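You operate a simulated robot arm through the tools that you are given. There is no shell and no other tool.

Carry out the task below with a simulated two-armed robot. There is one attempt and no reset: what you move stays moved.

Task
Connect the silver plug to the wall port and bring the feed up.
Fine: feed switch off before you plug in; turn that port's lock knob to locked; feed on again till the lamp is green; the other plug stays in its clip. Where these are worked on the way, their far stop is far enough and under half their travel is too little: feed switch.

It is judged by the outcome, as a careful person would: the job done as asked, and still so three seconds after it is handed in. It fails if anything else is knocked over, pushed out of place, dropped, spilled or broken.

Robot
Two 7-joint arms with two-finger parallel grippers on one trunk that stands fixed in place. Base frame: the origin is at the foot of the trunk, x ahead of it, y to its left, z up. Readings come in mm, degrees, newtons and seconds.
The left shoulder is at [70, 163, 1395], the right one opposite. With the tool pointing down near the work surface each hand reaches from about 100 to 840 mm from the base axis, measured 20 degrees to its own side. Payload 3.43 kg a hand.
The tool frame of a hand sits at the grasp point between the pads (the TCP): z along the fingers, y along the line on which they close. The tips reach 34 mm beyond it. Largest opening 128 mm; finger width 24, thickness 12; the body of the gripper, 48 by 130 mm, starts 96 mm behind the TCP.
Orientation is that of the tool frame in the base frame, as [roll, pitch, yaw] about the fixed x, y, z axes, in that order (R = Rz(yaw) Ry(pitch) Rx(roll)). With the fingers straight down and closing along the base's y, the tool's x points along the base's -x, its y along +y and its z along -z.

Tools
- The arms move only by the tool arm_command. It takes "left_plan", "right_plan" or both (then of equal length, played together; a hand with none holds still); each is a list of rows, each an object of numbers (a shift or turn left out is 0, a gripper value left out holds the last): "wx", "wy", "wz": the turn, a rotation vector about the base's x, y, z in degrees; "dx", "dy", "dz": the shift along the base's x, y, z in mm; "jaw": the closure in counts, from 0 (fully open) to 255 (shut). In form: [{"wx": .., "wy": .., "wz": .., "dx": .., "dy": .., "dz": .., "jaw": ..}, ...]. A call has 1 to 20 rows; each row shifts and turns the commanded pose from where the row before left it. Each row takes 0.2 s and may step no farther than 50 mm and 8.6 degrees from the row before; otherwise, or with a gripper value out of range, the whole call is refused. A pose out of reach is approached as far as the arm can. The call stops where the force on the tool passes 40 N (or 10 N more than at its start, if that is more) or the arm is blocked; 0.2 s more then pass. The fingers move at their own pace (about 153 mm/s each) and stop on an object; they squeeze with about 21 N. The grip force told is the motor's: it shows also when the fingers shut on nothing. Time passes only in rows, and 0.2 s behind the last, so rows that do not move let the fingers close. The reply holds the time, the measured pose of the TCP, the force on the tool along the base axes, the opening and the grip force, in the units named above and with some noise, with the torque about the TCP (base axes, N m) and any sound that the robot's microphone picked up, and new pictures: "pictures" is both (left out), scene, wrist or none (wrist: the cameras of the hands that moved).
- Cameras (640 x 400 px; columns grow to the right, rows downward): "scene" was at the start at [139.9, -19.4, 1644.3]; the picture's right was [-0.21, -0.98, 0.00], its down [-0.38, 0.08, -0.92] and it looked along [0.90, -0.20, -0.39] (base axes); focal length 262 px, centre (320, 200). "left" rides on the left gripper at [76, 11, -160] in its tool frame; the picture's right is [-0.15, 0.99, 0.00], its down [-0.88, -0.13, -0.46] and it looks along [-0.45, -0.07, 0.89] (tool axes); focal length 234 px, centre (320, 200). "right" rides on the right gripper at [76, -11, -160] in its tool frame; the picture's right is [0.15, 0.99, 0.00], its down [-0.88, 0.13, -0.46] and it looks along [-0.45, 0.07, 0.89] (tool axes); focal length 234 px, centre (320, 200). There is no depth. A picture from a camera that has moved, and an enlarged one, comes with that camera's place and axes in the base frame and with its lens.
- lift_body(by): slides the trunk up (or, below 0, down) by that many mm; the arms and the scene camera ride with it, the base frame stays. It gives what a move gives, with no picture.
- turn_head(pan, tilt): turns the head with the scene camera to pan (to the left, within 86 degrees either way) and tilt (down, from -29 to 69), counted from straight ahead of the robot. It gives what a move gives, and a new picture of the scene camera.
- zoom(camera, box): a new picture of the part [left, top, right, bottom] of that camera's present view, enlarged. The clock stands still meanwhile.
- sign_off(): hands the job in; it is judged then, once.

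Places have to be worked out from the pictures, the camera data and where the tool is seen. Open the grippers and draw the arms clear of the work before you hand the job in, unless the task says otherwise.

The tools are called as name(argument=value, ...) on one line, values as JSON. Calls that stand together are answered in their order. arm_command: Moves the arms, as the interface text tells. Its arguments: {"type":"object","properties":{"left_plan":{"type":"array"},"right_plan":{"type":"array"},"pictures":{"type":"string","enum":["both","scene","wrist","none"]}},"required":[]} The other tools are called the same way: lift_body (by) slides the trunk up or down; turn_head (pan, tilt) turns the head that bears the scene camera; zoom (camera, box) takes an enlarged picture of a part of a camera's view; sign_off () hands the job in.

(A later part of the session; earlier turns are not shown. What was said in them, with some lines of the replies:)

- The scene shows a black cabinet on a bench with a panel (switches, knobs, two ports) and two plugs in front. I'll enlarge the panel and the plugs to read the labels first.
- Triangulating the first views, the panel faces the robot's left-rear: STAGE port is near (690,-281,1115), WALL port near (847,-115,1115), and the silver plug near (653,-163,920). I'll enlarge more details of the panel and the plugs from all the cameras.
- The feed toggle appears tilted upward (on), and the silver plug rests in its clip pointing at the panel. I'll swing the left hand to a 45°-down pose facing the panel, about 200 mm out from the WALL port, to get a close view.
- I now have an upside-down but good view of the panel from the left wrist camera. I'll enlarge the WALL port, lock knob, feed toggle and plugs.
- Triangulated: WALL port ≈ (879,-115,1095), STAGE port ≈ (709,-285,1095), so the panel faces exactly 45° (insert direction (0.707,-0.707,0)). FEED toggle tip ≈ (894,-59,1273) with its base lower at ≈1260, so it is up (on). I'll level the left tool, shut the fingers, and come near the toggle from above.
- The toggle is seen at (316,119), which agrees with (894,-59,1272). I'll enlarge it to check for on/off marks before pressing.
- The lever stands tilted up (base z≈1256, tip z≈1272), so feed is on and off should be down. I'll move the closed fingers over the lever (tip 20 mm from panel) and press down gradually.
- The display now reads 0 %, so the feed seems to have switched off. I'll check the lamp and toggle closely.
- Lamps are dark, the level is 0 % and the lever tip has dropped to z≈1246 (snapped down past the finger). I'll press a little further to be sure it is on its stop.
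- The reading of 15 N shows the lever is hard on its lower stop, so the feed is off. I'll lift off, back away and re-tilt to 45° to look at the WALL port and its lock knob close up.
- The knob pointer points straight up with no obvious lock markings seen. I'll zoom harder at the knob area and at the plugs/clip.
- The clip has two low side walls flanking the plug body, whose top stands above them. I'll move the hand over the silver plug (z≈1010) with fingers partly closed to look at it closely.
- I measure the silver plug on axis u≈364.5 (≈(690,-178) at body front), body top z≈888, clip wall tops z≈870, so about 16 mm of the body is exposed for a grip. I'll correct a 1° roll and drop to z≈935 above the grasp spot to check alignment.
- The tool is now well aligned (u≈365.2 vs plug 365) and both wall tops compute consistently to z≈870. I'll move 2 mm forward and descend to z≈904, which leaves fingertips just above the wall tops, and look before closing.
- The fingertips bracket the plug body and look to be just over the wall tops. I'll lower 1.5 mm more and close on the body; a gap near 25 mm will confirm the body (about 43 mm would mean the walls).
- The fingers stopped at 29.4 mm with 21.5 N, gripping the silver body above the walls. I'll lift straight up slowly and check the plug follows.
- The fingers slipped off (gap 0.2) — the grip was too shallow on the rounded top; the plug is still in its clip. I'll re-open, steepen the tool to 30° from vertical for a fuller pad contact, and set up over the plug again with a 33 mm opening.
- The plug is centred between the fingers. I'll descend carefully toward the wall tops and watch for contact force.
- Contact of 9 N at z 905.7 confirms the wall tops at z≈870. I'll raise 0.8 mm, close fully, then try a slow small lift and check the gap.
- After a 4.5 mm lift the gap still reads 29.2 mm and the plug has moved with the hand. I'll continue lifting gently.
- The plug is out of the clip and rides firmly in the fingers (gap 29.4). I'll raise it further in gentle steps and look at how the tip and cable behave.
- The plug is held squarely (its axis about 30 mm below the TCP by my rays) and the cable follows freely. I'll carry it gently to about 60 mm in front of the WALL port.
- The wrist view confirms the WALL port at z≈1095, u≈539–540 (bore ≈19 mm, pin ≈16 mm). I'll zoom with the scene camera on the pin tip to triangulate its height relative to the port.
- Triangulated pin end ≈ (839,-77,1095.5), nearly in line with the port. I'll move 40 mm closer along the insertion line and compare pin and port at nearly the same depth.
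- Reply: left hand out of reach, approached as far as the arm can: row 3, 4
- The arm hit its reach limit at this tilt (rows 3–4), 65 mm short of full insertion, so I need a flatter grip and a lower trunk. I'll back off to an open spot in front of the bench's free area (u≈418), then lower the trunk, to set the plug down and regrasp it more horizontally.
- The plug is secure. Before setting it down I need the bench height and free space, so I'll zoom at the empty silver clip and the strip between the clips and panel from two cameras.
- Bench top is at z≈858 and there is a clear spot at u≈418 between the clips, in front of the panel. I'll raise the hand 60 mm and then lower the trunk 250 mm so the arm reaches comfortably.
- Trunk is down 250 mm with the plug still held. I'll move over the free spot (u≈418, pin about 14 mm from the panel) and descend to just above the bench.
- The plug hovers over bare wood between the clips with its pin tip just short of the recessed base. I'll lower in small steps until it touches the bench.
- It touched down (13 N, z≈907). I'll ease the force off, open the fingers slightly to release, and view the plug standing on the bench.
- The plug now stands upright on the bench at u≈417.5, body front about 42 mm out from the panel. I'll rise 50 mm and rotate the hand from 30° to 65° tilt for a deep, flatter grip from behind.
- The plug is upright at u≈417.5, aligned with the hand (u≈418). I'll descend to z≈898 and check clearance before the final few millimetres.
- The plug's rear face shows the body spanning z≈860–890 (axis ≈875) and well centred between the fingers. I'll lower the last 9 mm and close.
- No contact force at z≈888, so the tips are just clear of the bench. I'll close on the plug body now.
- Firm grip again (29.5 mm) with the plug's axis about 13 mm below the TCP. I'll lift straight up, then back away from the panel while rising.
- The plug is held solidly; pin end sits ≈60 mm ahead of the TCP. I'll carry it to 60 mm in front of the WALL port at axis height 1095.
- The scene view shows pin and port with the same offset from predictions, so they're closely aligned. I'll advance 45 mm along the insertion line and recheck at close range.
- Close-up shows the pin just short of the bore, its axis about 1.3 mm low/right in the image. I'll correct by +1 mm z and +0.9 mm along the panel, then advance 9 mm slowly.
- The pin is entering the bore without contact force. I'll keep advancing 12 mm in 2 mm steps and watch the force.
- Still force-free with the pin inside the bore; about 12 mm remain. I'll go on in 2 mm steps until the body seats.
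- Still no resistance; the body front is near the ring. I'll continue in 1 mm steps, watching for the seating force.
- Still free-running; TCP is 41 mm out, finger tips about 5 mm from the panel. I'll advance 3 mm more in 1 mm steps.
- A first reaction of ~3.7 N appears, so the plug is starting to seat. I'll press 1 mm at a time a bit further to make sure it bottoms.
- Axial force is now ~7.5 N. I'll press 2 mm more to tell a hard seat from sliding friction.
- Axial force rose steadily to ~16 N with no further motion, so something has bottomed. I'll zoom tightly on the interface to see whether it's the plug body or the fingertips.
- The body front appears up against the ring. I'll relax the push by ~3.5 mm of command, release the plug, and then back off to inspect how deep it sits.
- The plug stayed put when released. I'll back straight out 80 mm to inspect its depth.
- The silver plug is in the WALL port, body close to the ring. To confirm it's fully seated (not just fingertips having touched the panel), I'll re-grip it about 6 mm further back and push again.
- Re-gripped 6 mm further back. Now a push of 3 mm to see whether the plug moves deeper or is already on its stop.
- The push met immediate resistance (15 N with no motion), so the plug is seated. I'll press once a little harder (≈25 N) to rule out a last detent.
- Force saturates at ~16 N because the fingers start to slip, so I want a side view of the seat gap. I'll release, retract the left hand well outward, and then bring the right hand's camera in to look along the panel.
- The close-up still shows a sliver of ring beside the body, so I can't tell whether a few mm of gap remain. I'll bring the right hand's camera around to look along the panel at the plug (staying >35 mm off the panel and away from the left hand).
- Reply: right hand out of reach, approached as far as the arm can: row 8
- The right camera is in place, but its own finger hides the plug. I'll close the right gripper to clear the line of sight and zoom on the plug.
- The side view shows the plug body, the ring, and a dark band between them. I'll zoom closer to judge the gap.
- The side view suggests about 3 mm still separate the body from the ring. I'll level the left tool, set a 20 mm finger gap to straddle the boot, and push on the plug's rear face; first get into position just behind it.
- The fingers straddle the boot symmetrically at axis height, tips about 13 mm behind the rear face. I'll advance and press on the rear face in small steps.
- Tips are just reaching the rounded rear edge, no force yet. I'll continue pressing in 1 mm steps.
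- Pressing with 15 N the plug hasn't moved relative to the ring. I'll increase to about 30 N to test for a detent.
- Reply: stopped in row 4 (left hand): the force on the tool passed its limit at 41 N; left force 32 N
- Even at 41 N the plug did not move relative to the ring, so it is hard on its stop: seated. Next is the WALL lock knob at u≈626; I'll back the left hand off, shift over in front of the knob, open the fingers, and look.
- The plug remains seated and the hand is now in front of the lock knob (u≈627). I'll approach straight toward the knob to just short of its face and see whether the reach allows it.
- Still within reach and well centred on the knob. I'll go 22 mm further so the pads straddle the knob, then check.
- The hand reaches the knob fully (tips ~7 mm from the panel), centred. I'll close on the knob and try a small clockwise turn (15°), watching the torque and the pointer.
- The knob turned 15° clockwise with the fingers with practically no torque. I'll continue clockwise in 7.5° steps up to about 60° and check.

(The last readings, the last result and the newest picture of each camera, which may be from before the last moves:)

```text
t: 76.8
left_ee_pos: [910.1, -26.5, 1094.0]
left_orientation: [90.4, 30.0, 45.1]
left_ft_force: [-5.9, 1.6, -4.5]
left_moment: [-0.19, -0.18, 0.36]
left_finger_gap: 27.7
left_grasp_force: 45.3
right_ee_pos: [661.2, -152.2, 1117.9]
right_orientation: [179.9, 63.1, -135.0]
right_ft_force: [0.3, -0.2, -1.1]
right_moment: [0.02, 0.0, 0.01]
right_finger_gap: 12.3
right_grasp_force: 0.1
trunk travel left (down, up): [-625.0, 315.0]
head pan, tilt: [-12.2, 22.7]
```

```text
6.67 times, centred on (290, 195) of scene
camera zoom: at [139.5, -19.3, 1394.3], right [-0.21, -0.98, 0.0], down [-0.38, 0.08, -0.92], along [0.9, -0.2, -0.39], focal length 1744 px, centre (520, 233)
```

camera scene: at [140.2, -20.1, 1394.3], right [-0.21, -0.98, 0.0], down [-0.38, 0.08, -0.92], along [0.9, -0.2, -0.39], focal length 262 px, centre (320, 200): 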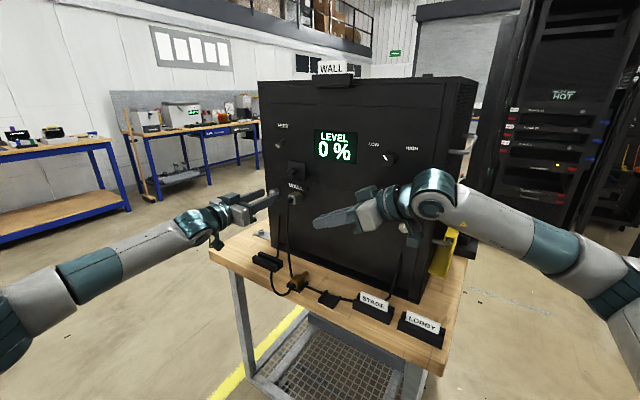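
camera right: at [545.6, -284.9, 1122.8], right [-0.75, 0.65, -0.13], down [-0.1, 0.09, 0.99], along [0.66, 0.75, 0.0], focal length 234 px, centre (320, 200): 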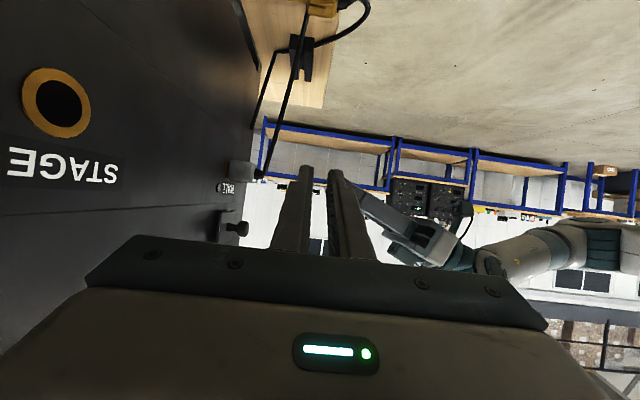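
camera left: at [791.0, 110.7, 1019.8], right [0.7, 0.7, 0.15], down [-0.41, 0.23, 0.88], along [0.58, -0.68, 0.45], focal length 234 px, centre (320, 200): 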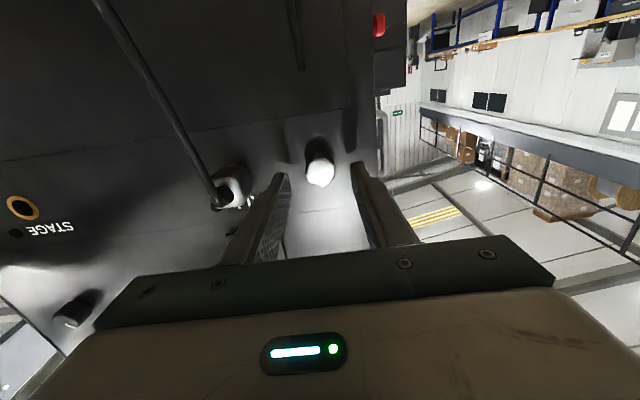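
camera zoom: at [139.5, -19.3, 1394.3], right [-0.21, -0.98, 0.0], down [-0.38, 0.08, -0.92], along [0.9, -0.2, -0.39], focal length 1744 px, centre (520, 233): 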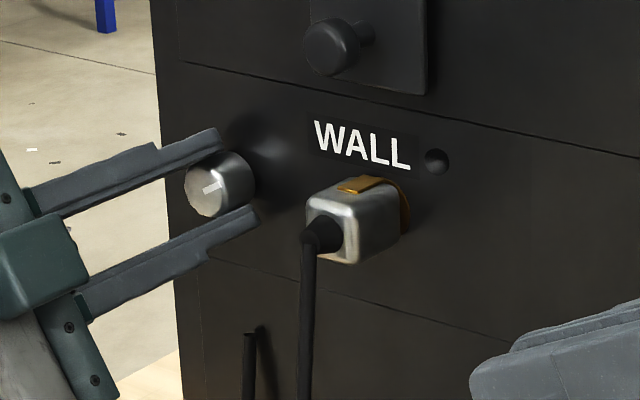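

The knob follows: pointer now about 60° clockwise. I'll continue toward 90° and watch for the end stop.

arm_command(left_plan=[{"wx": 5.303, "wy": -5.303}, {"wx": 5.303, "wy": -5.303}, {"wx": 5.303, "wy": -5.303}, {"wx": 5.303, "wy": -5.303}, {}], pictures="none")

zoom(camera="left", box=[240, 100, 400, 220])

zoom(camera="scene", box=[245, 165, 335, 225])

```text
t: 77.1
left_ee_pos: [910.2, -24.6, 1095.2]
left_orientation: [91.2, 28.0, 45.0]
left_ft_force: [-13.0, 4.3, -1.7]
left_moment: [-0.04, -0.05, 1.19]
left_finger_gap: 27.6
left_grasp_force: 44.9
left hand out of reach, approached as far as the arm can: row 1
right_ee_pos: [660.6, -150.9, 1118.5]
right_orientation: [-179.9, 63.0, -134.9]
right_ft_force: [0.0, -0.3, 0.2]
right_moment: [0.01, 0.0, -0.02]
right_finger_gap: 12.5
right_grasp_force: 0.0
trunk travel left (down, up): [-625.0, 315.0]
head pan, tilt: [-12.2, 22.7]
stopped in row 1 (left hand): the force on the tool passed its limit at 52 N (the readings are from after the stop); the commanded pose is now the measured one
```

```text
3.33 times, centred on (320, 160) of left
camera zoom: at [850.5, 138.9, 1071.1], right [0.25, 0.22, 0.94], down [-0.91, -0.27, 0.31], along [0.32, -0.94, 0.14], focal length 781 px, centre (320, 333)
```

zoom: 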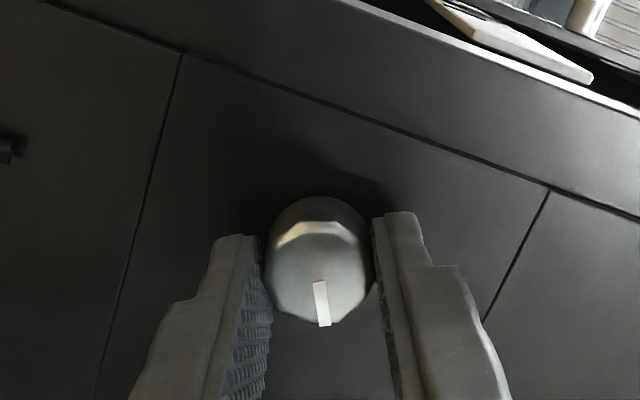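

```text
6.67 times, centred on (290, 195) of scene
camera zoom: at [137.9, -18.6, 1394.6], right [-0.21, -0.98, 0.0], down [-0.38, 0.08, -0.92], along [0.9, -0.2, -0.38], focal length 1744 px, centre (520, 233)
```

zoom: 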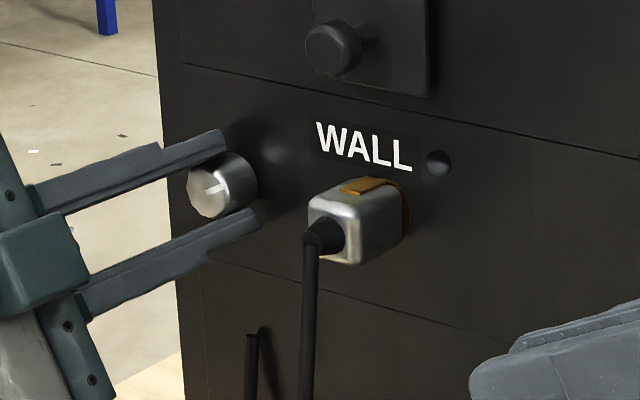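

The wrist reached its joint limit at about 62°, so I need to ratchet: open, back off 25 mm, turn the hand back ~80° counter-clockwise, then re-grip and continue.

arm_command(left_plan=[{"jaw": 150}, {}, {"dx": -6, "dy": 6}, {"dx": -12, "dy": 12}, {"wx": -6.2, "wy": 5.0, "wz": 0.5}, {"wx": -5.657, "wy": 5.657}, {"wx": -5.657, "wy": 5.657}, {"wx": -5.657, "wy": 5.657}, {"wx": -5.657, "wy": 5.657}, {"wx": -5.657, "wy": 5.657}, {"wx": -5.657, "wy": 5.657}, {"wx": -5.657, "wy": 5.657}, {"wx": -5.657, "wy": 5.657}, {"wx": -5.657, "wy": 5.657}], pictures="both")

zoom(camera="left", box=[240, 100, 400, 220])

zoom(camera="scene", box=[245, 165, 335, 225])

```text
t: 80.1
left_ee_pos: [894.3, -9.1, 1093.4]
left_orientation: [-89.6, 71.9, -134.8]
left_ft_force: [0.3, 0.4, 0.3]
left_moment: [-0.01, -0.01, -0.04]
left_finger_gap: 52.6
left_grasp_force: 0.0
right_ee_pos: [662.5, -151.1, 1118.8]
right_orientation: [180.0, 62.9, -135.0]
right_ft_force: [-0.8, 0.6, 0.9]
right_moment: [0.01, 0.02, -0.02]
right_finger_gap: 12.8
right_grasp_force: 0.1
trunk travel left (down, up): [-625.0, 315.0]
head pan, tilt: [-12.2, 22.7]
camera scene: at [140.0, -19.4, 1394.3], right [-0.21, -0.98, 0.0], down [-0.38, 0.08, -0.92], along [0.9, -0.2, -0.39], focal length 262 px, centre (320, 200)
camera left: at [773.5, 94.5, 1017.1], right [0.7, 0.69, -0.17], down [-0.22, 0.43, 0.88], along [0.68, -0.58, 0.45], focal length 234 px, centre (320, 200)
```

scene: 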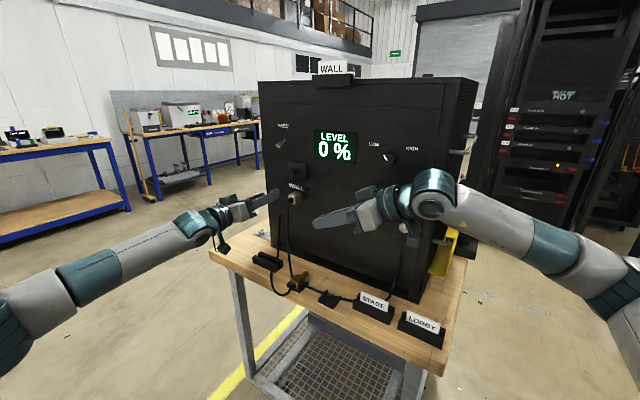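
left: 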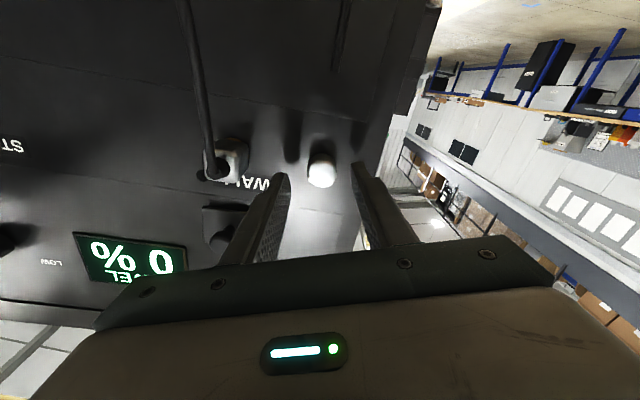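

```text
3.33 times, centred on (320, 160) of left
camera zoom: at [773.5, 94.5, 1017.1], right [0.7, 0.69, -0.17], down [-0.22, 0.43, 0.88], along [0.68, -0.58, 0.45], focal length 781 px, centre (320, 333)
```

zoom: 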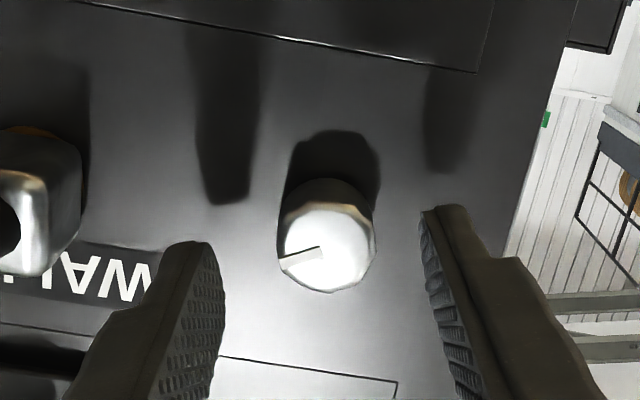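

```text
6.67 times, centred on (290, 195) of scene
camera zoom: at [140.0, -19.4, 1394.3], right [-0.21, -0.98, 0.0], down [-0.38, 0.08, -0.92], along [0.9, -0.2, -0.39], focal length 1744 px, centre (520, 233)
```

zoom: 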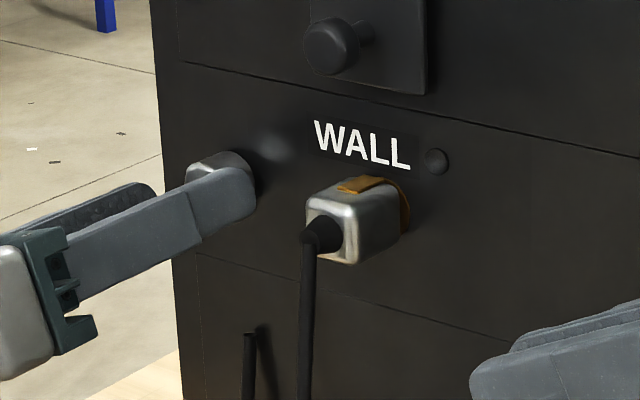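

The pointer is now ~60° clockwise and the hand is pre-rotated back to −18°. I'll move in again, re-grip and rotate another 30° clockwise.

arm_command(left_plan=[{"dx": 5.6, "dy": -5.2, "dz": 0.4}, {"dx": 5.6, "dy": -5.2, "dz": 0.4}, {"dx": 5.4, "dy": -5.4}, {"jaw": 190}, {"jaw": 255}, {}, {}, {"wx": 5.303, "wy": -5.303}, {"wx": 5.303, "wy": -5.303}, {"wx": 5.303, "wy": -5.303}, {}], pictures="none")

zoom(camera="left", box=[240, 100, 400, 220])

zoom(camera="scene", box=[245, 165, 335, 225])

```text
t: 82.5
left_ee_pos: [912.5, -24.5, 1093.8]
left_orientation: [90.4, 85.3, 45.1]
left_ft_force: [4.4, 0.9, -0.4]
left_moment: [0.06, 0.05, 0.63]
left_finger_gap: 27.6
left_grasp_force: 45.4
right_ee_pos: [663.2, -152.6, 1117.5]
right_orientation: [179.8, 63.1, -135.1]
right_ft_force: [0.3, -0.1, 0.5]
right_moment: [0.0, -0.01, -0.02]
right_finger_gap: 12.5
right_grasp_force: 0.1
trunk travel left (down, up): [-625.0, 315.0]
head pan, tilt: [-12.2, 22.7]
```

```text
3.33 times, centred on (320, 160) of left
camera zoom: at [812.2, 100.4, 1018.3], right [0.69, 0.69, 0.22], down [-0.46, 0.18, 0.87], along [0.55, -0.7, 0.44], focal length 781 px, centre (320, 333)
```

zoom: 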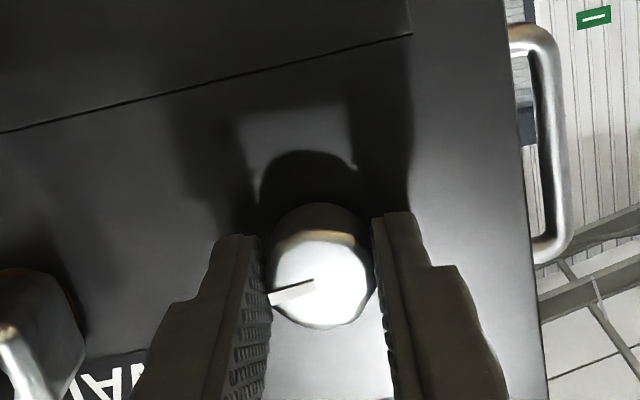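

```text
6.67 times, centred on (290, 195) of scene
camera zoom: at [140.8, -19.4, 1394.2], right [-0.21, -0.98, 0.0], down [-0.38, 0.08, -0.92], along [0.9, -0.2, -0.39], focal length 1744 px, centre (520, 233)
```

zoom: 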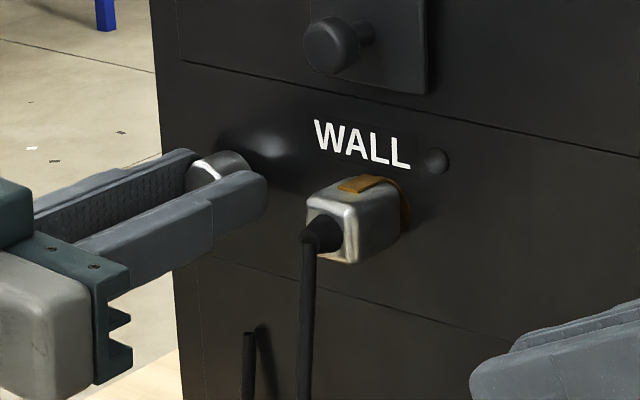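

The pointer is at ~80° now. I'll keep turning in small steps until I feel the stop.

arm_command(left_plan=[{"wx": 3.536, "wy": -3.536}, {"wx": 3.536, "wy": -3.536}, {}], pictures="none")

zoom(camera="left", box=[240, 100, 400, 220])

```text
t: 83.3
left_ee_pos: [911.0, -26.2, 1093.3]
left_orientation: [90.4, 75.4, 45.2]
left_ft_force: [4.5, -0.2, -0.8]
left_moment: [-0.14, 0.61, 0.77]
left_finger_gap: 27.7
left_grasp_force: 45.4
right_ee_pos: [664.5, -150.3, 1117.4]
right_orientation: [180.0, 63.0, -135.1]
right_ft_force: [0.0, -1.0, -0.6]
right_moment: [-0.01, -0.01, 0.03]
right_finger_gap: 12.5
right_grasp_force: 0.0
trunk travel left (down, up): [-625.0, 315.0]
head pan, tilt: [-12.2, 22.7]
```

```text
3.33 times, centred on (320, 160) of left
camera zoom: at [821.1, 109.4, 1022.0], right [0.65, 0.65, 0.39], down [-0.57, 0.08, 0.82], along [0.5, -0.76, 0.42], focal length 781 px, centre (320, 333)
```

zoom: 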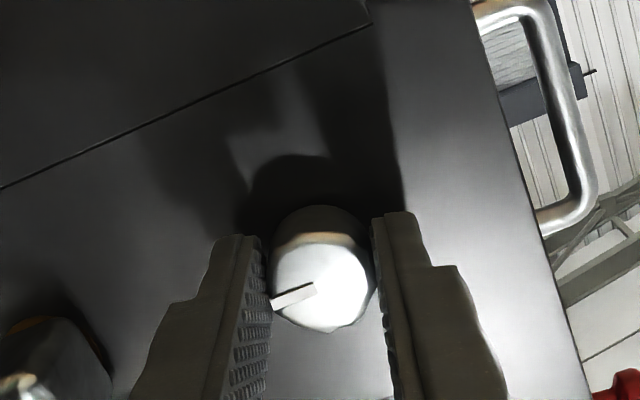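

A resisting torque of ~0.5 N·m appeared near 90° — the stop. I'll nudge 4° more to confirm, then release and look at the pointer.

arm_command(left_plan=[{"wx": 2.83, "wy": -2.83}, {}, {"wx": -2.83, "wy": 2.83}, {"jaw": 150}, {}, {"dx": -8, "dy": 8}, {"dx": -18, "dy": 18}, {"dx": -20, "dy": 20}], pictures="both")

zoom(camera="left", box=[240, 100, 400, 220])

zoom(camera="scene", box=[245, 165, 335, 225])

```text
t: 85.1
left_ee_pos: [863.5, 23.5, 1096.2]
left_orientation: [89.8, 75.5, 44.5]
left_ft_force: [0.7, 0.3, -0.4]
left_moment: [0.03, 0.01, 0.04]
left_finger_gap: 52.8
left_grasp_force: 0.1
right_ee_pos: [661.9, -150.9, 1117.7]
right_orientation: [-179.9, 63.0, -135.0]
right_ft_force: [0.1, 0.6, 1.0]
right_moment: [-0.01, -0.01, -0.02]
right_finger_gap: 12.3
right_grasp_force: 0.1
trunk travel left (down, up): [-625.0, 315.0]
head pan, tilt: [-12.2, 22.7]
camera scene: at [139.3, -18.3, 1394.5], right [-0.21, -0.98, 0.0], down [-0.38, 0.08, -0.92], along [0.9, -0.2, -0.38], focal length 262 px, centre (320, 200)
camera left: at [773.3, 156.0, 1023.9], right [0.65, 0.65, 0.39], down [-0.57, 0.08, 0.82], along [0.5, -0.76, 0.42], focal length 234 px, centre (320, 200)
```

scene: 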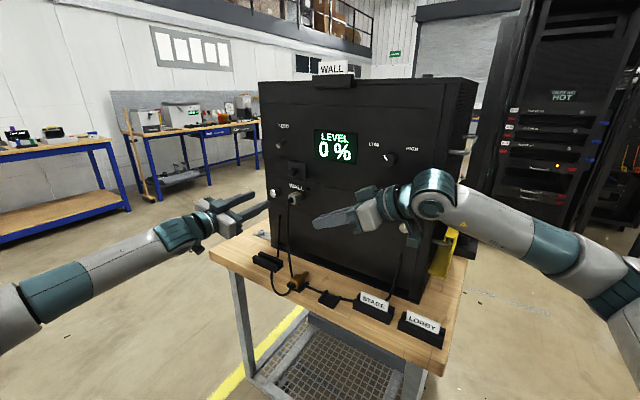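
left: 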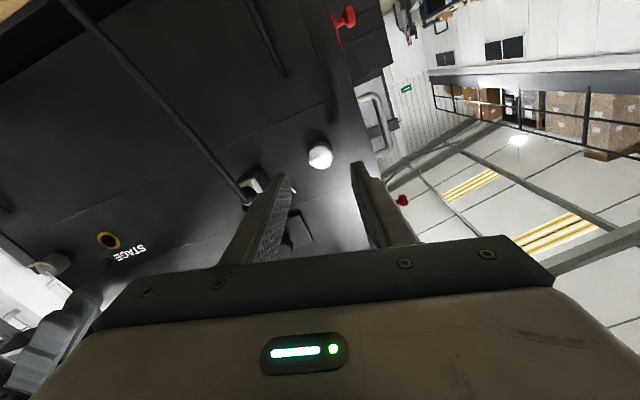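

```text
3.33 times, centred on (320, 160) of left
camera zoom: at [773.3, 156.0, 1023.9], right [0.65, 0.65, 0.39], down [-0.57, 0.08, 0.82], along [0.5, -0.76, 0.42], focal length 781 px, centre (320, 333)
```

zoom: 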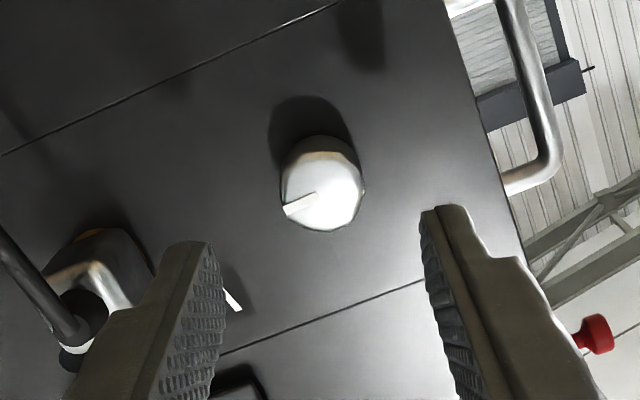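

```text
6.67 times, centred on (290, 195) of scene
camera zoom: at [139.3, -18.3, 1394.5], right [-0.21, -0.98, 0.0], down [-0.38, 0.08, -0.92], along [0.9, -0.2, -0.38], focal length 1744 px, centre (520, 233)
```

zoom: 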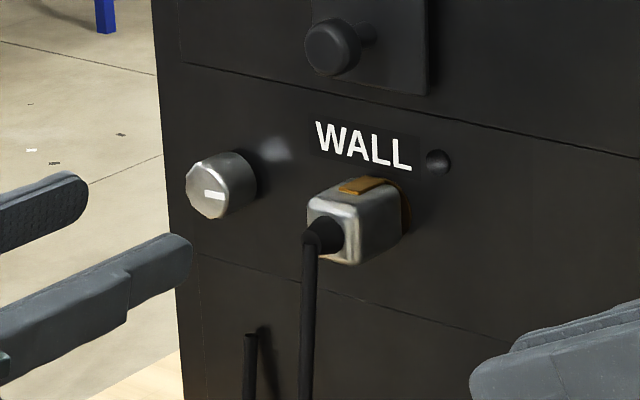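

The pointer is now horizontal (90° clockwise) on its stop — locked. Next is the feed: I'll close the fingers, square the tool, and move up to a spot below and in front of the toggle lever.

arm_command(left_plan=[{"wx": -5.13, "wy": 5.13, "dx": -4.3, "dy": -4.3, "dz": 15, "jaw": 255}, {"wx": -5.13, "wy": 5.13, "dx": -4.3, "dy": -4.3, "dz": 20}, {"dx": -4.3, "dy": -4.3, "dz": 20}, {"dx": -4.3, "dy": -4.3, "dz": 20}, {"dx": -4.3, "dy": -4.3, "dz": 20}, {"dx": -4.3, "dy": -4.3, "dz": 22}], pictures="both")

zoom(camera="left", box=[240, 80, 400, 200])

zoom(camera="scene", box=[245, 110, 335, 200])

```text
t: 86.5
left_ee_pos: [836.4, -5.4, 1212.5]
left_orientation: [-31.3, 89.9, -76.5]
left_ft_force: [-0.3, -0.5, 0.2]
left_moment: [0.01, -0.04, 0.01]
left_finger_gap: 0.0
left_grasp_force: 21.1
right_ee_pos: [662.2, -152.5, 1119.1]
right_orientation: [179.9, 63.1, -135.0]
right_ft_force: [-1.1, 0.2, -1.3]
right_moment: [0.0, 0.02, -0.04]
right_finger_gap: 12.8
right_grasp_force: 0.0
trunk travel left (down, up): [-625.0, 315.0]
head pan, tilt: [-12.2, 22.7]
camera scene: at [139.3, -19.8, 1394.4], right [-0.21, -0.98, 0.0], down [-0.38, 0.08, -0.92], along [0.9, -0.2, -0.39], focal length 262 px, centre (320, 200)
camera left: at [733.7, 115.8, 1135.8], right [0.7, 0.7, 0.15], down [-0.41, 0.23, 0.88], along [0.58, -0.68, 0.45], focal length 234 px, centre (320, 200)
```

scene: 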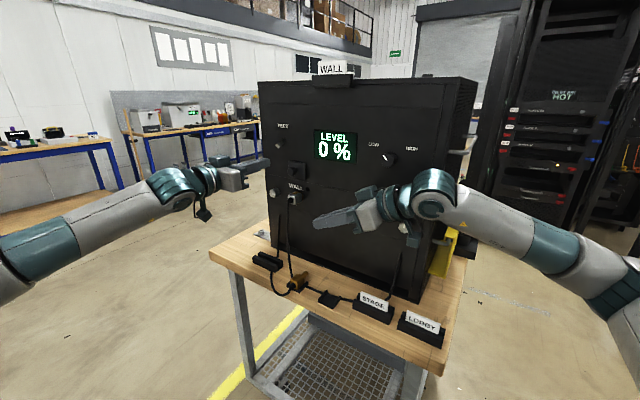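
left: 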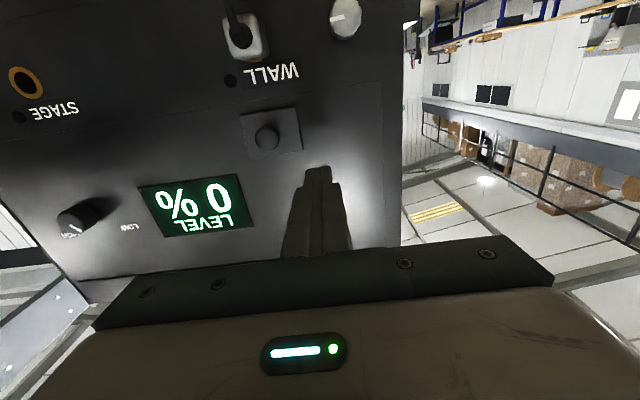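

```text
3.33 times, centred on (320, 140) of left
camera zoom: at [733.7, 115.8, 1135.8], right [0.7, 0.7, 0.15], down [-0.41, 0.23, 0.88], along [0.58, -0.68, 0.45], focal length 781 px, centre (320, 400)
```

zoom: 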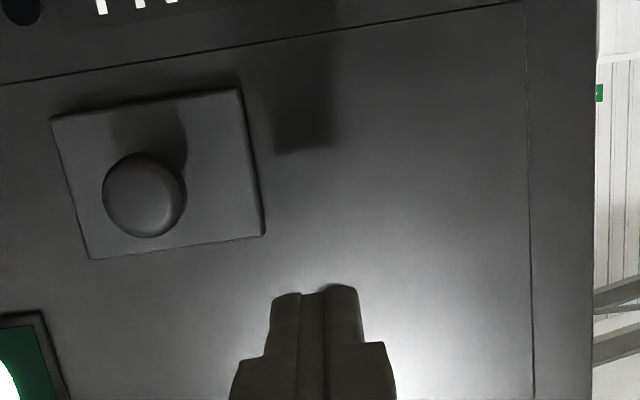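

```text
4.44 times, centred on (290, 155) of scene
camera zoom: at [139.3, -19.8, 1394.4], right [-0.21, -0.98, 0.0], down [-0.38, 0.08, -0.92], along [0.9, -0.2, -0.39], focal length 1162 px, centre (453, 400)
```

zoom: 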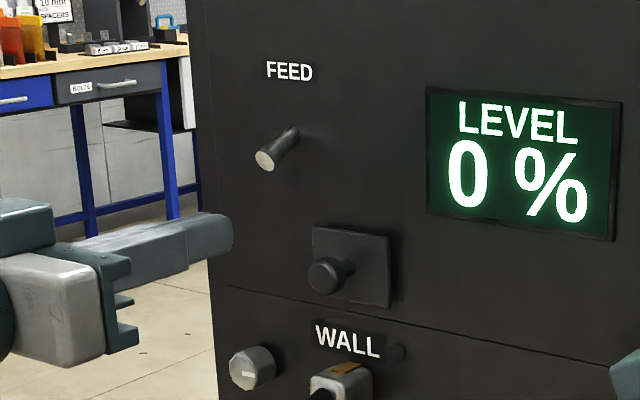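

The lever points down with tip at z≈1248, u≈590. I'll move the closed fingers in under it (tips 20 mm from panel) and push up gradually.

arm_command(left_plan=[{"dx": 14.5, "dy": -11}, {"dx": 13.5, "dy": -12.5}, {"dx": 12, "dy": -12.5}, {"dz": 8}, {"dz": 6}, {"dz": 4}, {"dz": 4}, {"dz": 4}], pictures="both")

zoom(camera="scene", box=[245, 110, 335, 200])

```text
t: 88.3
left_ee_pos: [878.8, -39.6, 1237.1]
left_orientation: [-17.4, 90.0, -62.6]
left_ft_force: [-0.7, 1.6, -2.5]
left_moment: [0.02, 0.01, 0.05]
left_finger_gap: 0.0
left_grasp_force: 20.9
right_ee_pos: [662.7, -151.3, 1117.8]
right_orientation: [179.9, 63.0, -135.1]
right_ft_force: [0.5, 0.4, 0.5]
right_moment: [-0.02, 0.0, -0.02]
right_finger_gap: 12.4
right_grasp_force: 0.0
trunk travel left (down, up): [-625.0, 315.0]
head pan, tilt: [-12.2, 22.7]
camera scene: at [140.2, -19.2, 1394.3], right [-0.21, -0.98, 0.0], down [-0.38, 0.08, -0.92], along [0.9, -0.2, -0.39], focal length 262 px, centre (320, 200)
camera left: at [775.4, 80.9, 1160.8], right [0.7, 0.7, 0.15], down [-0.41, 0.23, 0.88], along [0.58, -0.68, 0.45], focal length 234 px, centre (320, 200)
```

scene: 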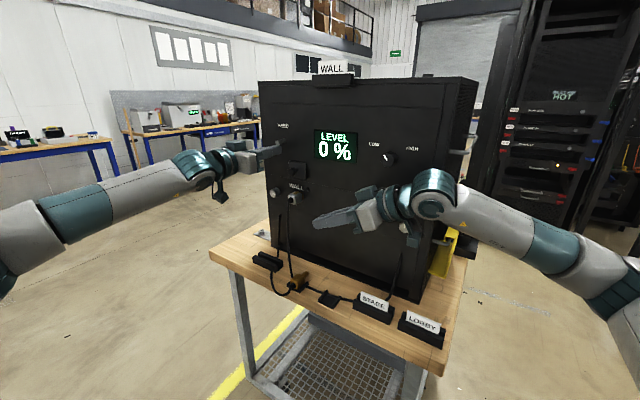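
left: 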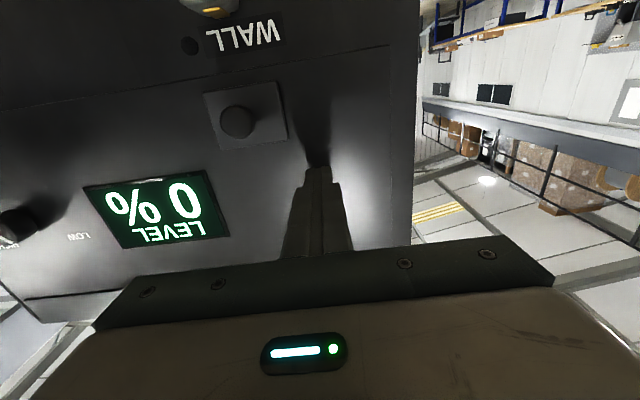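

```text
4.44 times, centred on (290, 155) of scene
camera zoom: at [140.2, -19.2, 1394.3], right [-0.21, -0.98, 0.0], down [-0.38, 0.08, -0.92], along [0.9, -0.2, -0.39], focal length 1162 px, centre (453, 400)
```

zoom: 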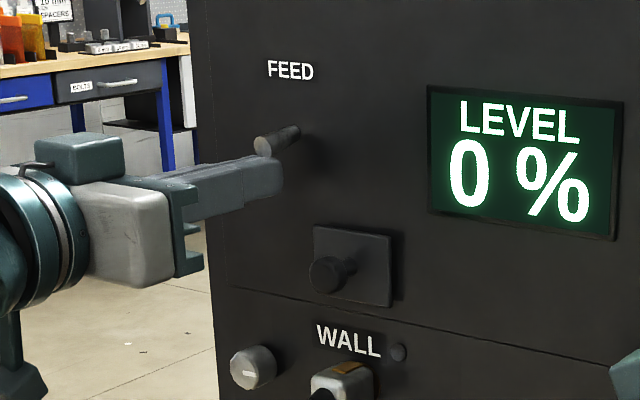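

The fingers are lifting the lever (near mid-travel, −2.5 N). I'll continue upward until the feed comes on.

arm_command(left_plan=[{"dz": 3}, {"dz": 3}, {"dz": 3}, {}], pictures="scene")

zoom(camera="scene", box=[245, 110, 335, 200])

```text
t: 89.3
left_ee_pos: [879.4, -41.8, 1246.6]
left_orientation: [13.0, 89.9, -32.3]
left_ft_force: [0.0, 0.3, 0.2]
left_moment: [-0.04, -0.05, -0.05]
left_finger_gap: 0.0
left_grasp_force: 21.0
right_ee_pos: [662.2, -151.4, 1117.5]
right_orientation: [179.9, 63.0, -135.1]
right_ft_force: [0.1, 0.2, 0.2]
right_moment: [0.04, 0.01, -0.02]
right_finger_gap: 12.3
right_grasp_force: 0.0
trunk travel left (down, up): [-625.0, 315.0]
head pan, tilt: [-12.2, 22.7]
camera scene: at [140.0, -19.4, 1394.3], right [-0.21, -0.98, 0.0], down [-0.38, 0.08, -0.92], along [0.9, -0.2, -0.39], focal length 262 px, centre (320, 200)
```

scene: 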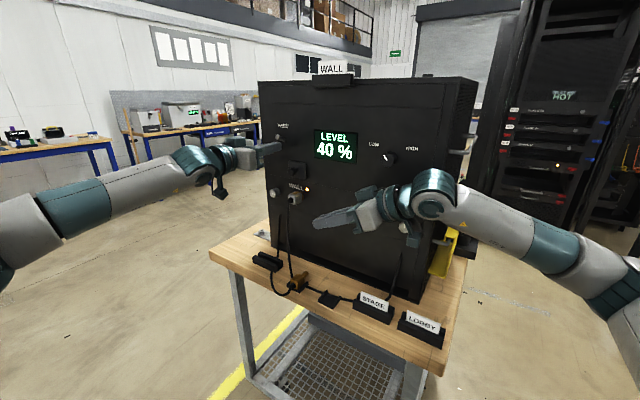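

```text
4.44 times, centred on (290, 155) of scene
camera zoom: at [140.0, -19.4, 1394.3], right [-0.21, -0.98, 0.0], down [-0.38, 0.08, -0.92], along [0.9, -0.2, -0.39], focal length 1162 px, centre (453, 400)
```

zoom: 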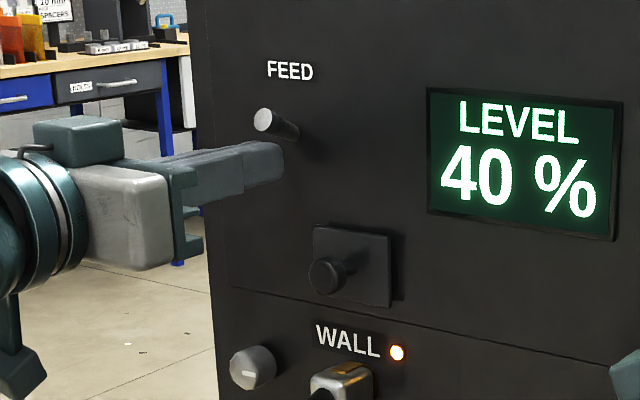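

The feed is on (40 %), but the WALL lamp shows amber. The lamp may need a moment, so I'll lift the lever lightly to its stop and wait a couple of seconds.

arm_command(left_plan=[{"dz": 3}, {}, {}, {}, {}, {}, {}, {}, {}, {}], pictures="none")

zoom(camera="scene", box=[245, 110, 335, 200])

zoom(camera="scene", box=[270, 175, 330, 215])

```text
t: 91.5
left_ee_pos: [878.7, -40.8, 1248.3]
left_orientation: [166.8, 90.0, 121.4]
left_ft_force: [-0.7, -0.5, 0.3]
left_moment: [0.04, 0.01, 0.04]
left_finger_gap: 0.1
left_grasp_force: 20.9
right_ee_pos: [663.0, -151.7, 1118.0]
right_orientation: [179.9, 63.0, -135.1]
right_ft_force: [0.4, -0.1, -0.1]
right_moment: [0.02, 0.01, 0.0]
right_finger_gap: 12.4
right_grasp_force: 0.0
trunk travel left (down, up): [-625.0, 315.0]
head pan, tilt: [-12.2, 22.7]
```

```text
4.44 times, centred on (290, 155) of scene
camera zoom: at [140.0, -19.4, 1394.3], right [-0.21, -0.98, 0.0], down [-0.38, 0.08, -0.92], along [0.9, -0.2, -0.39], focal length 1162 px, centre (453, 400)
```

zoom: 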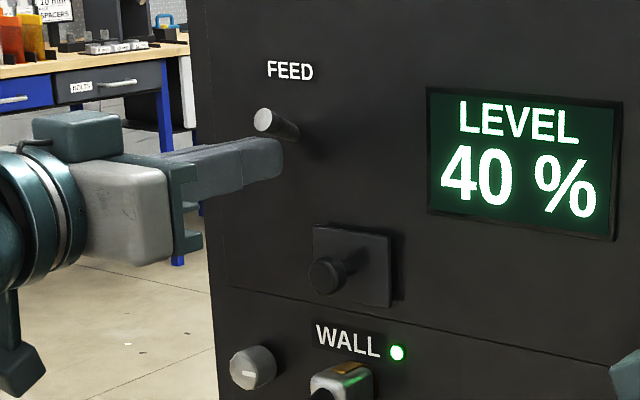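

```text
10.00 times, centred on (300, 195) of scene
camera zoom: at [140.0, -19.4, 1394.3], right [-0.21, -0.98, 0.0], down [-0.38, 0.08, -0.92], along [0.9, -0.2, -0.39], focal length 2616 px, centre (520, 250)
```

zoom: 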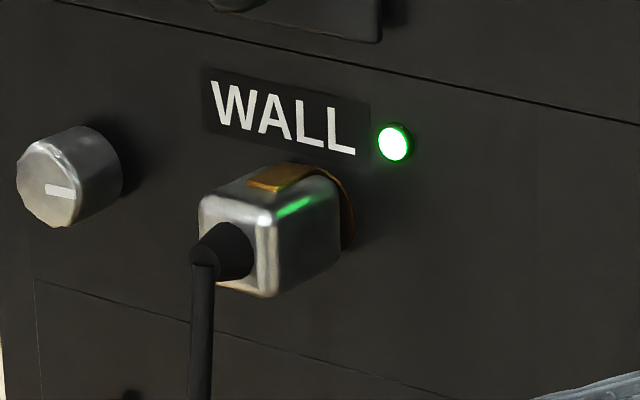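

The WALL lamp is green, level 40 %, lever fully up (tip z≈1274), knob locked, plug seated. I'll now withdraw both hands from the work and open the grippers.

arm_command(left_plan=[{"dz": -4}, {"dx": -14, "dy": 14}, {"dx": -20, "dy": 20}, {"dx": -22, "dy": 22}, {"dx": -22, "dy": 22}, {"dx": -22, "dy": 22}, {"dx": -22, "dy": 22, "jaw": 60}, {"dx": -20, "dy": 20, "jaw": 0}], right_plan=[{"dx": -10}, {"dx": -20}, {"dx": -25, "dz": 5}, {"dx": -25, "dz": 8}, {"dx": -25, "dz": 8}, {"dx": -25, "dz": 8}, {"dx": -25, "dz": 8, "jaw": 120}, {"dx": -25, "dz": 8, "jaw": 0}], pictures="both")

zoom(camera="scene", box=[240, 110, 460, 250])

zoom(camera="scene", box=[230, 230, 430, 350])

```text
t: 93.3
left_ee_pos: [735.4, 103.7, 1246.0]
left_orientation: [8.6, 89.9, -36.8]
left_ft_force: [-0.4, 0.3, 0.1]
left_moment: [0.02, 0.01, 0.0]
left_finger_gap: 127.9
left_grasp_force: 0.0
right_ee_pos: [493.5, -152.8, 1168.7]
right_orientation: [179.9, 62.8, -135.0]
right_ft_force: [-0.3, -0.6, -0.4]
right_moment: [0.0, -0.01, -0.03]
right_finger_gap: 128.1
right_grasp_force: 0.0
right hand out of reach, approached as far as the arm can: row 8
trunk travel left (down, up): [-625.0, 315.0]
head pan, tilt: [-12.2, 22.7]
camera scene: at [139.1, -18.3, 1394.4], right [-0.21, -0.98, 0.0], down [-0.38, 0.08, -0.92], along [0.9, -0.2, -0.38], focal length 262 px, centre (320, 200)
camera right: at [376.5, -286.6, 1174.4], right [-0.75, 0.65, -0.13], down [-0.09, 0.09, 0.99], along [0.66, 0.75, -0.01], focal length 234 px, centre (320, 200)
camera left: at [632.1, 222.9, 1168.7], right [0.7, 0.7, 0.15], down [-0.41, 0.23, 0.88], along [0.58, -0.68, 0.45], focal length 234 px, centre (320, 200)
```

scene: 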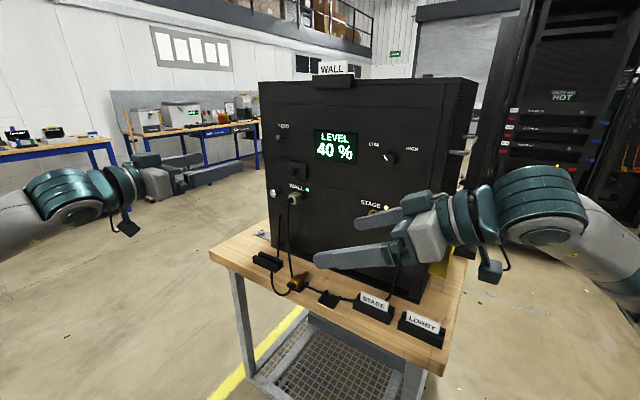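
right: 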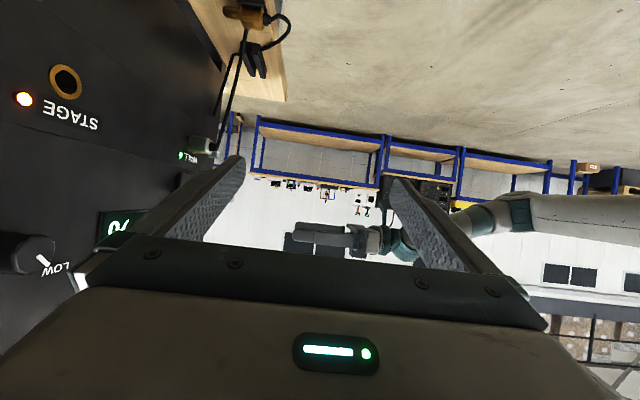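
left: 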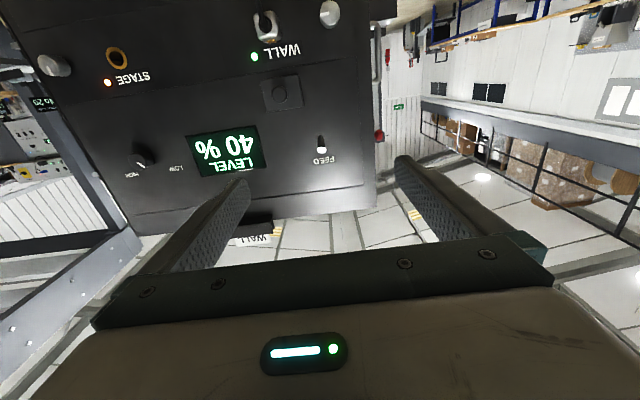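

```text
2.86 times, centred on (350, 180) of scene
camera zoom: at [139.1, -18.3, 1394.4], right [-0.21, -0.98, 0.0], down [-0.38, 0.08, -0.92], along [0.9, -0.2, -0.38], focal length 747 px, centre (234, 257)
```

zoom: 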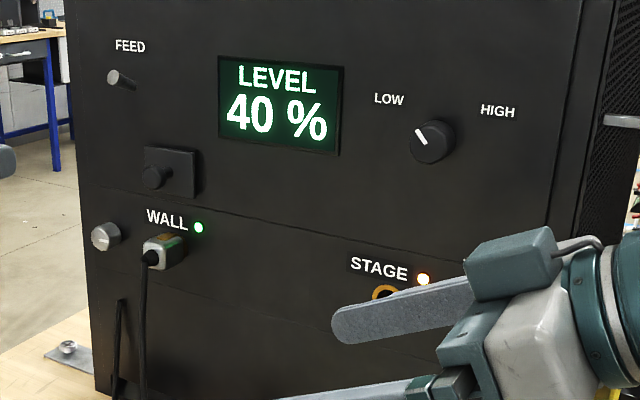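

```text
3.20 times, centred on (330, 290) of scene
camera zoom: at [139.1, -18.3, 1394.4], right [-0.21, -0.98, 0.0], down [-0.38, 0.08, -0.92], along [0.9, -0.2, -0.38], focal length 837 px, centre (288, -88)
```

zoom: 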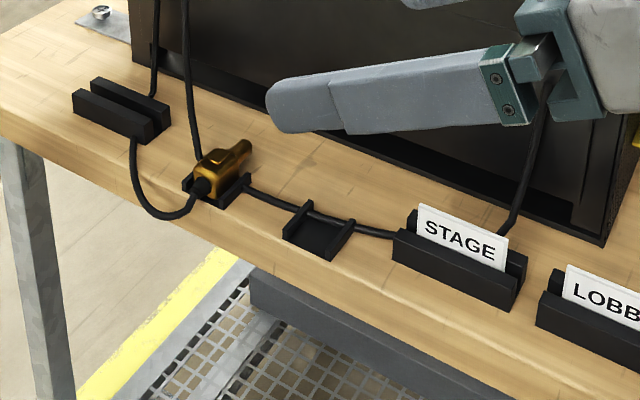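

Lamp green, both grippers open and clear. I'll check the brass plug and the cards close up and draw the hands a bit further away.

arm_command(left_plan=[{"dx": -25, "dy": 15}, {"dx": -25, "dy": 15}, {"dx": -25, "dy": 15}, {"dx": -25, "dy": 15}], right_plan=[{"dx": -5, "dz": 20}, {"dx": -5, "dz": 25}, {"dx": -5, "dz": 25}, {"dx": -5, "dz": 25}], pictures="scene")

zoom(camera="scene", box=[270, 260, 330, 300])

zoom(camera="scene", box=[240, 110, 460, 250])

```text
t: 94.3
left_ee_pos: [635.0, 163.3, 1244.2]
left_orientation: [6.3, 89.8, -39.0]
left_ft_force: [1.1, -0.1, -0.1]
left_moment: [-0.01, 0.02, 0.0]
left_finger_gap: 128.2
left_grasp_force: 0.2
right_ee_pos: [472.6, -152.9, 1265.5]
right_orientation: [-179.8, 63.0, -134.8]
right_ft_force: [0.1, -0.2, 0.4]
right_moment: [-0.03, 0.0, -0.04]
right_finger_gap: 127.9
right_grasp_force: 0.2
trunk travel left (down, up): [-625.0, 315.0]
head pan, tilt: [-12.2, 22.7]
camera scene: at [138.5, -17.6, 1394.5], right [-0.21, -0.98, 0.0], down [-0.38, 0.08, -0.92], along [0.9, -0.2, -0.38], focal length 262 px, centre (320, 200)
```

scene: 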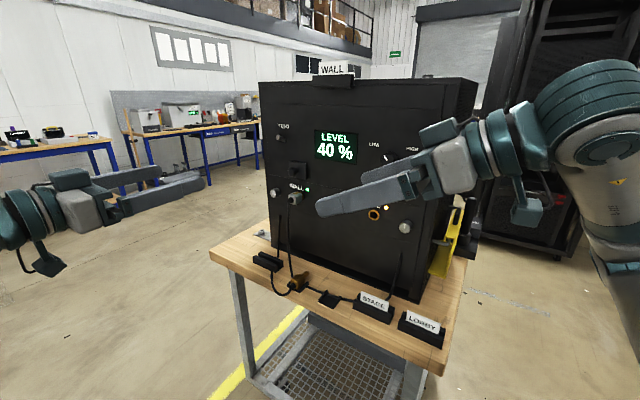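

```text
10.00 times, centred on (300, 280) of scene
camera zoom: at [138.5, -17.6, 1394.5], right [-0.21, -0.98, 0.0], down [-0.38, 0.08, -0.92], along [0.9, -0.2, -0.38], focal length 2616 px, centre (520, -600)
```

zoom: 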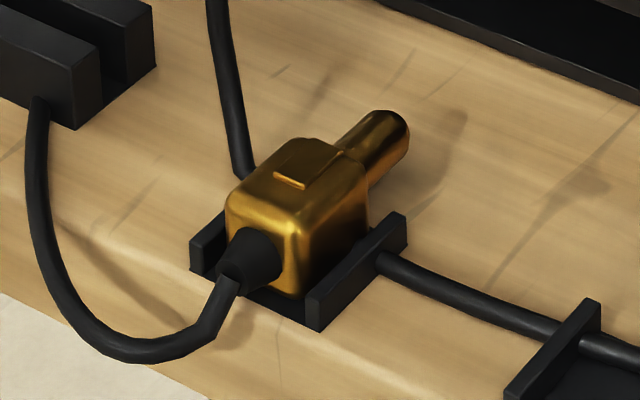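

```text
2.86 times, centred on (350, 180) of scene
camera zoom: at [138.5, -17.6, 1394.5], right [-0.21, -0.98, 0.0], down [-0.38, 0.08, -0.92], along [0.9, -0.2, -0.38], focal length 747 px, centre (234, 257)
```

zoom: 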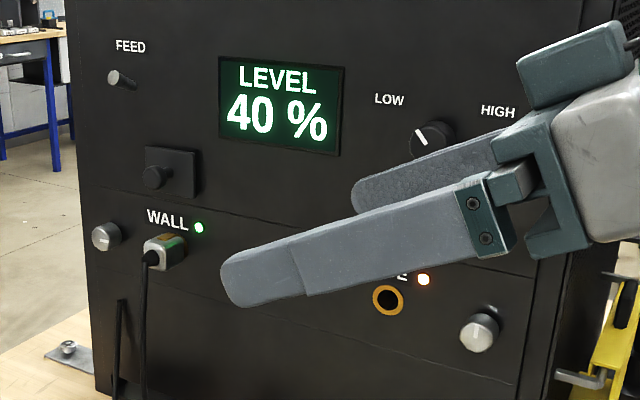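

The brass plug is still in its clip and the cards and level knob haven't moved. The silver plug is seated in WALL, the lock knob is on its stop, the feed is on at 40 % and the lamp is green. Both hands are open and clear, so I'm handing the job in.

sign_off()

```text
The job is handed in.
```

The silver plug is in the WALL port, locked, and the feed is back up with the WALL lamp green at 40 %. I've handed the job in; no verdict has come back yet.

- **Feed off first:** I pressed the feed switch down to its stop before plugging in. The display read 0 % and the lamps went dark.
- **Plug:** I set the plug down once on bare bench between the clips, because the first grip couldn't reach the port. It then went in freely and stopped solid. Pushing with about 41 N moved it no further, though the side view still shows a gap of about 3 mm between the plug body and the port ring.
- **Lock knob:** I turned it 90° clockwise until it hit a stop. The panel has no lock markings, so I took that stop as locked. The unused STAGE knob still points straight up, as this one did before.
- **Feed on:** I lifted the switch all the way up. The lamp showed amber at first, then turned green within about two seconds.
- **Left as it was:** the brass plug is still in its clip, and the cards and level knob looked unmoved in the last pictures. Both grippers are open and clear of the bench, and the trunk is still 250 mm below where it started.
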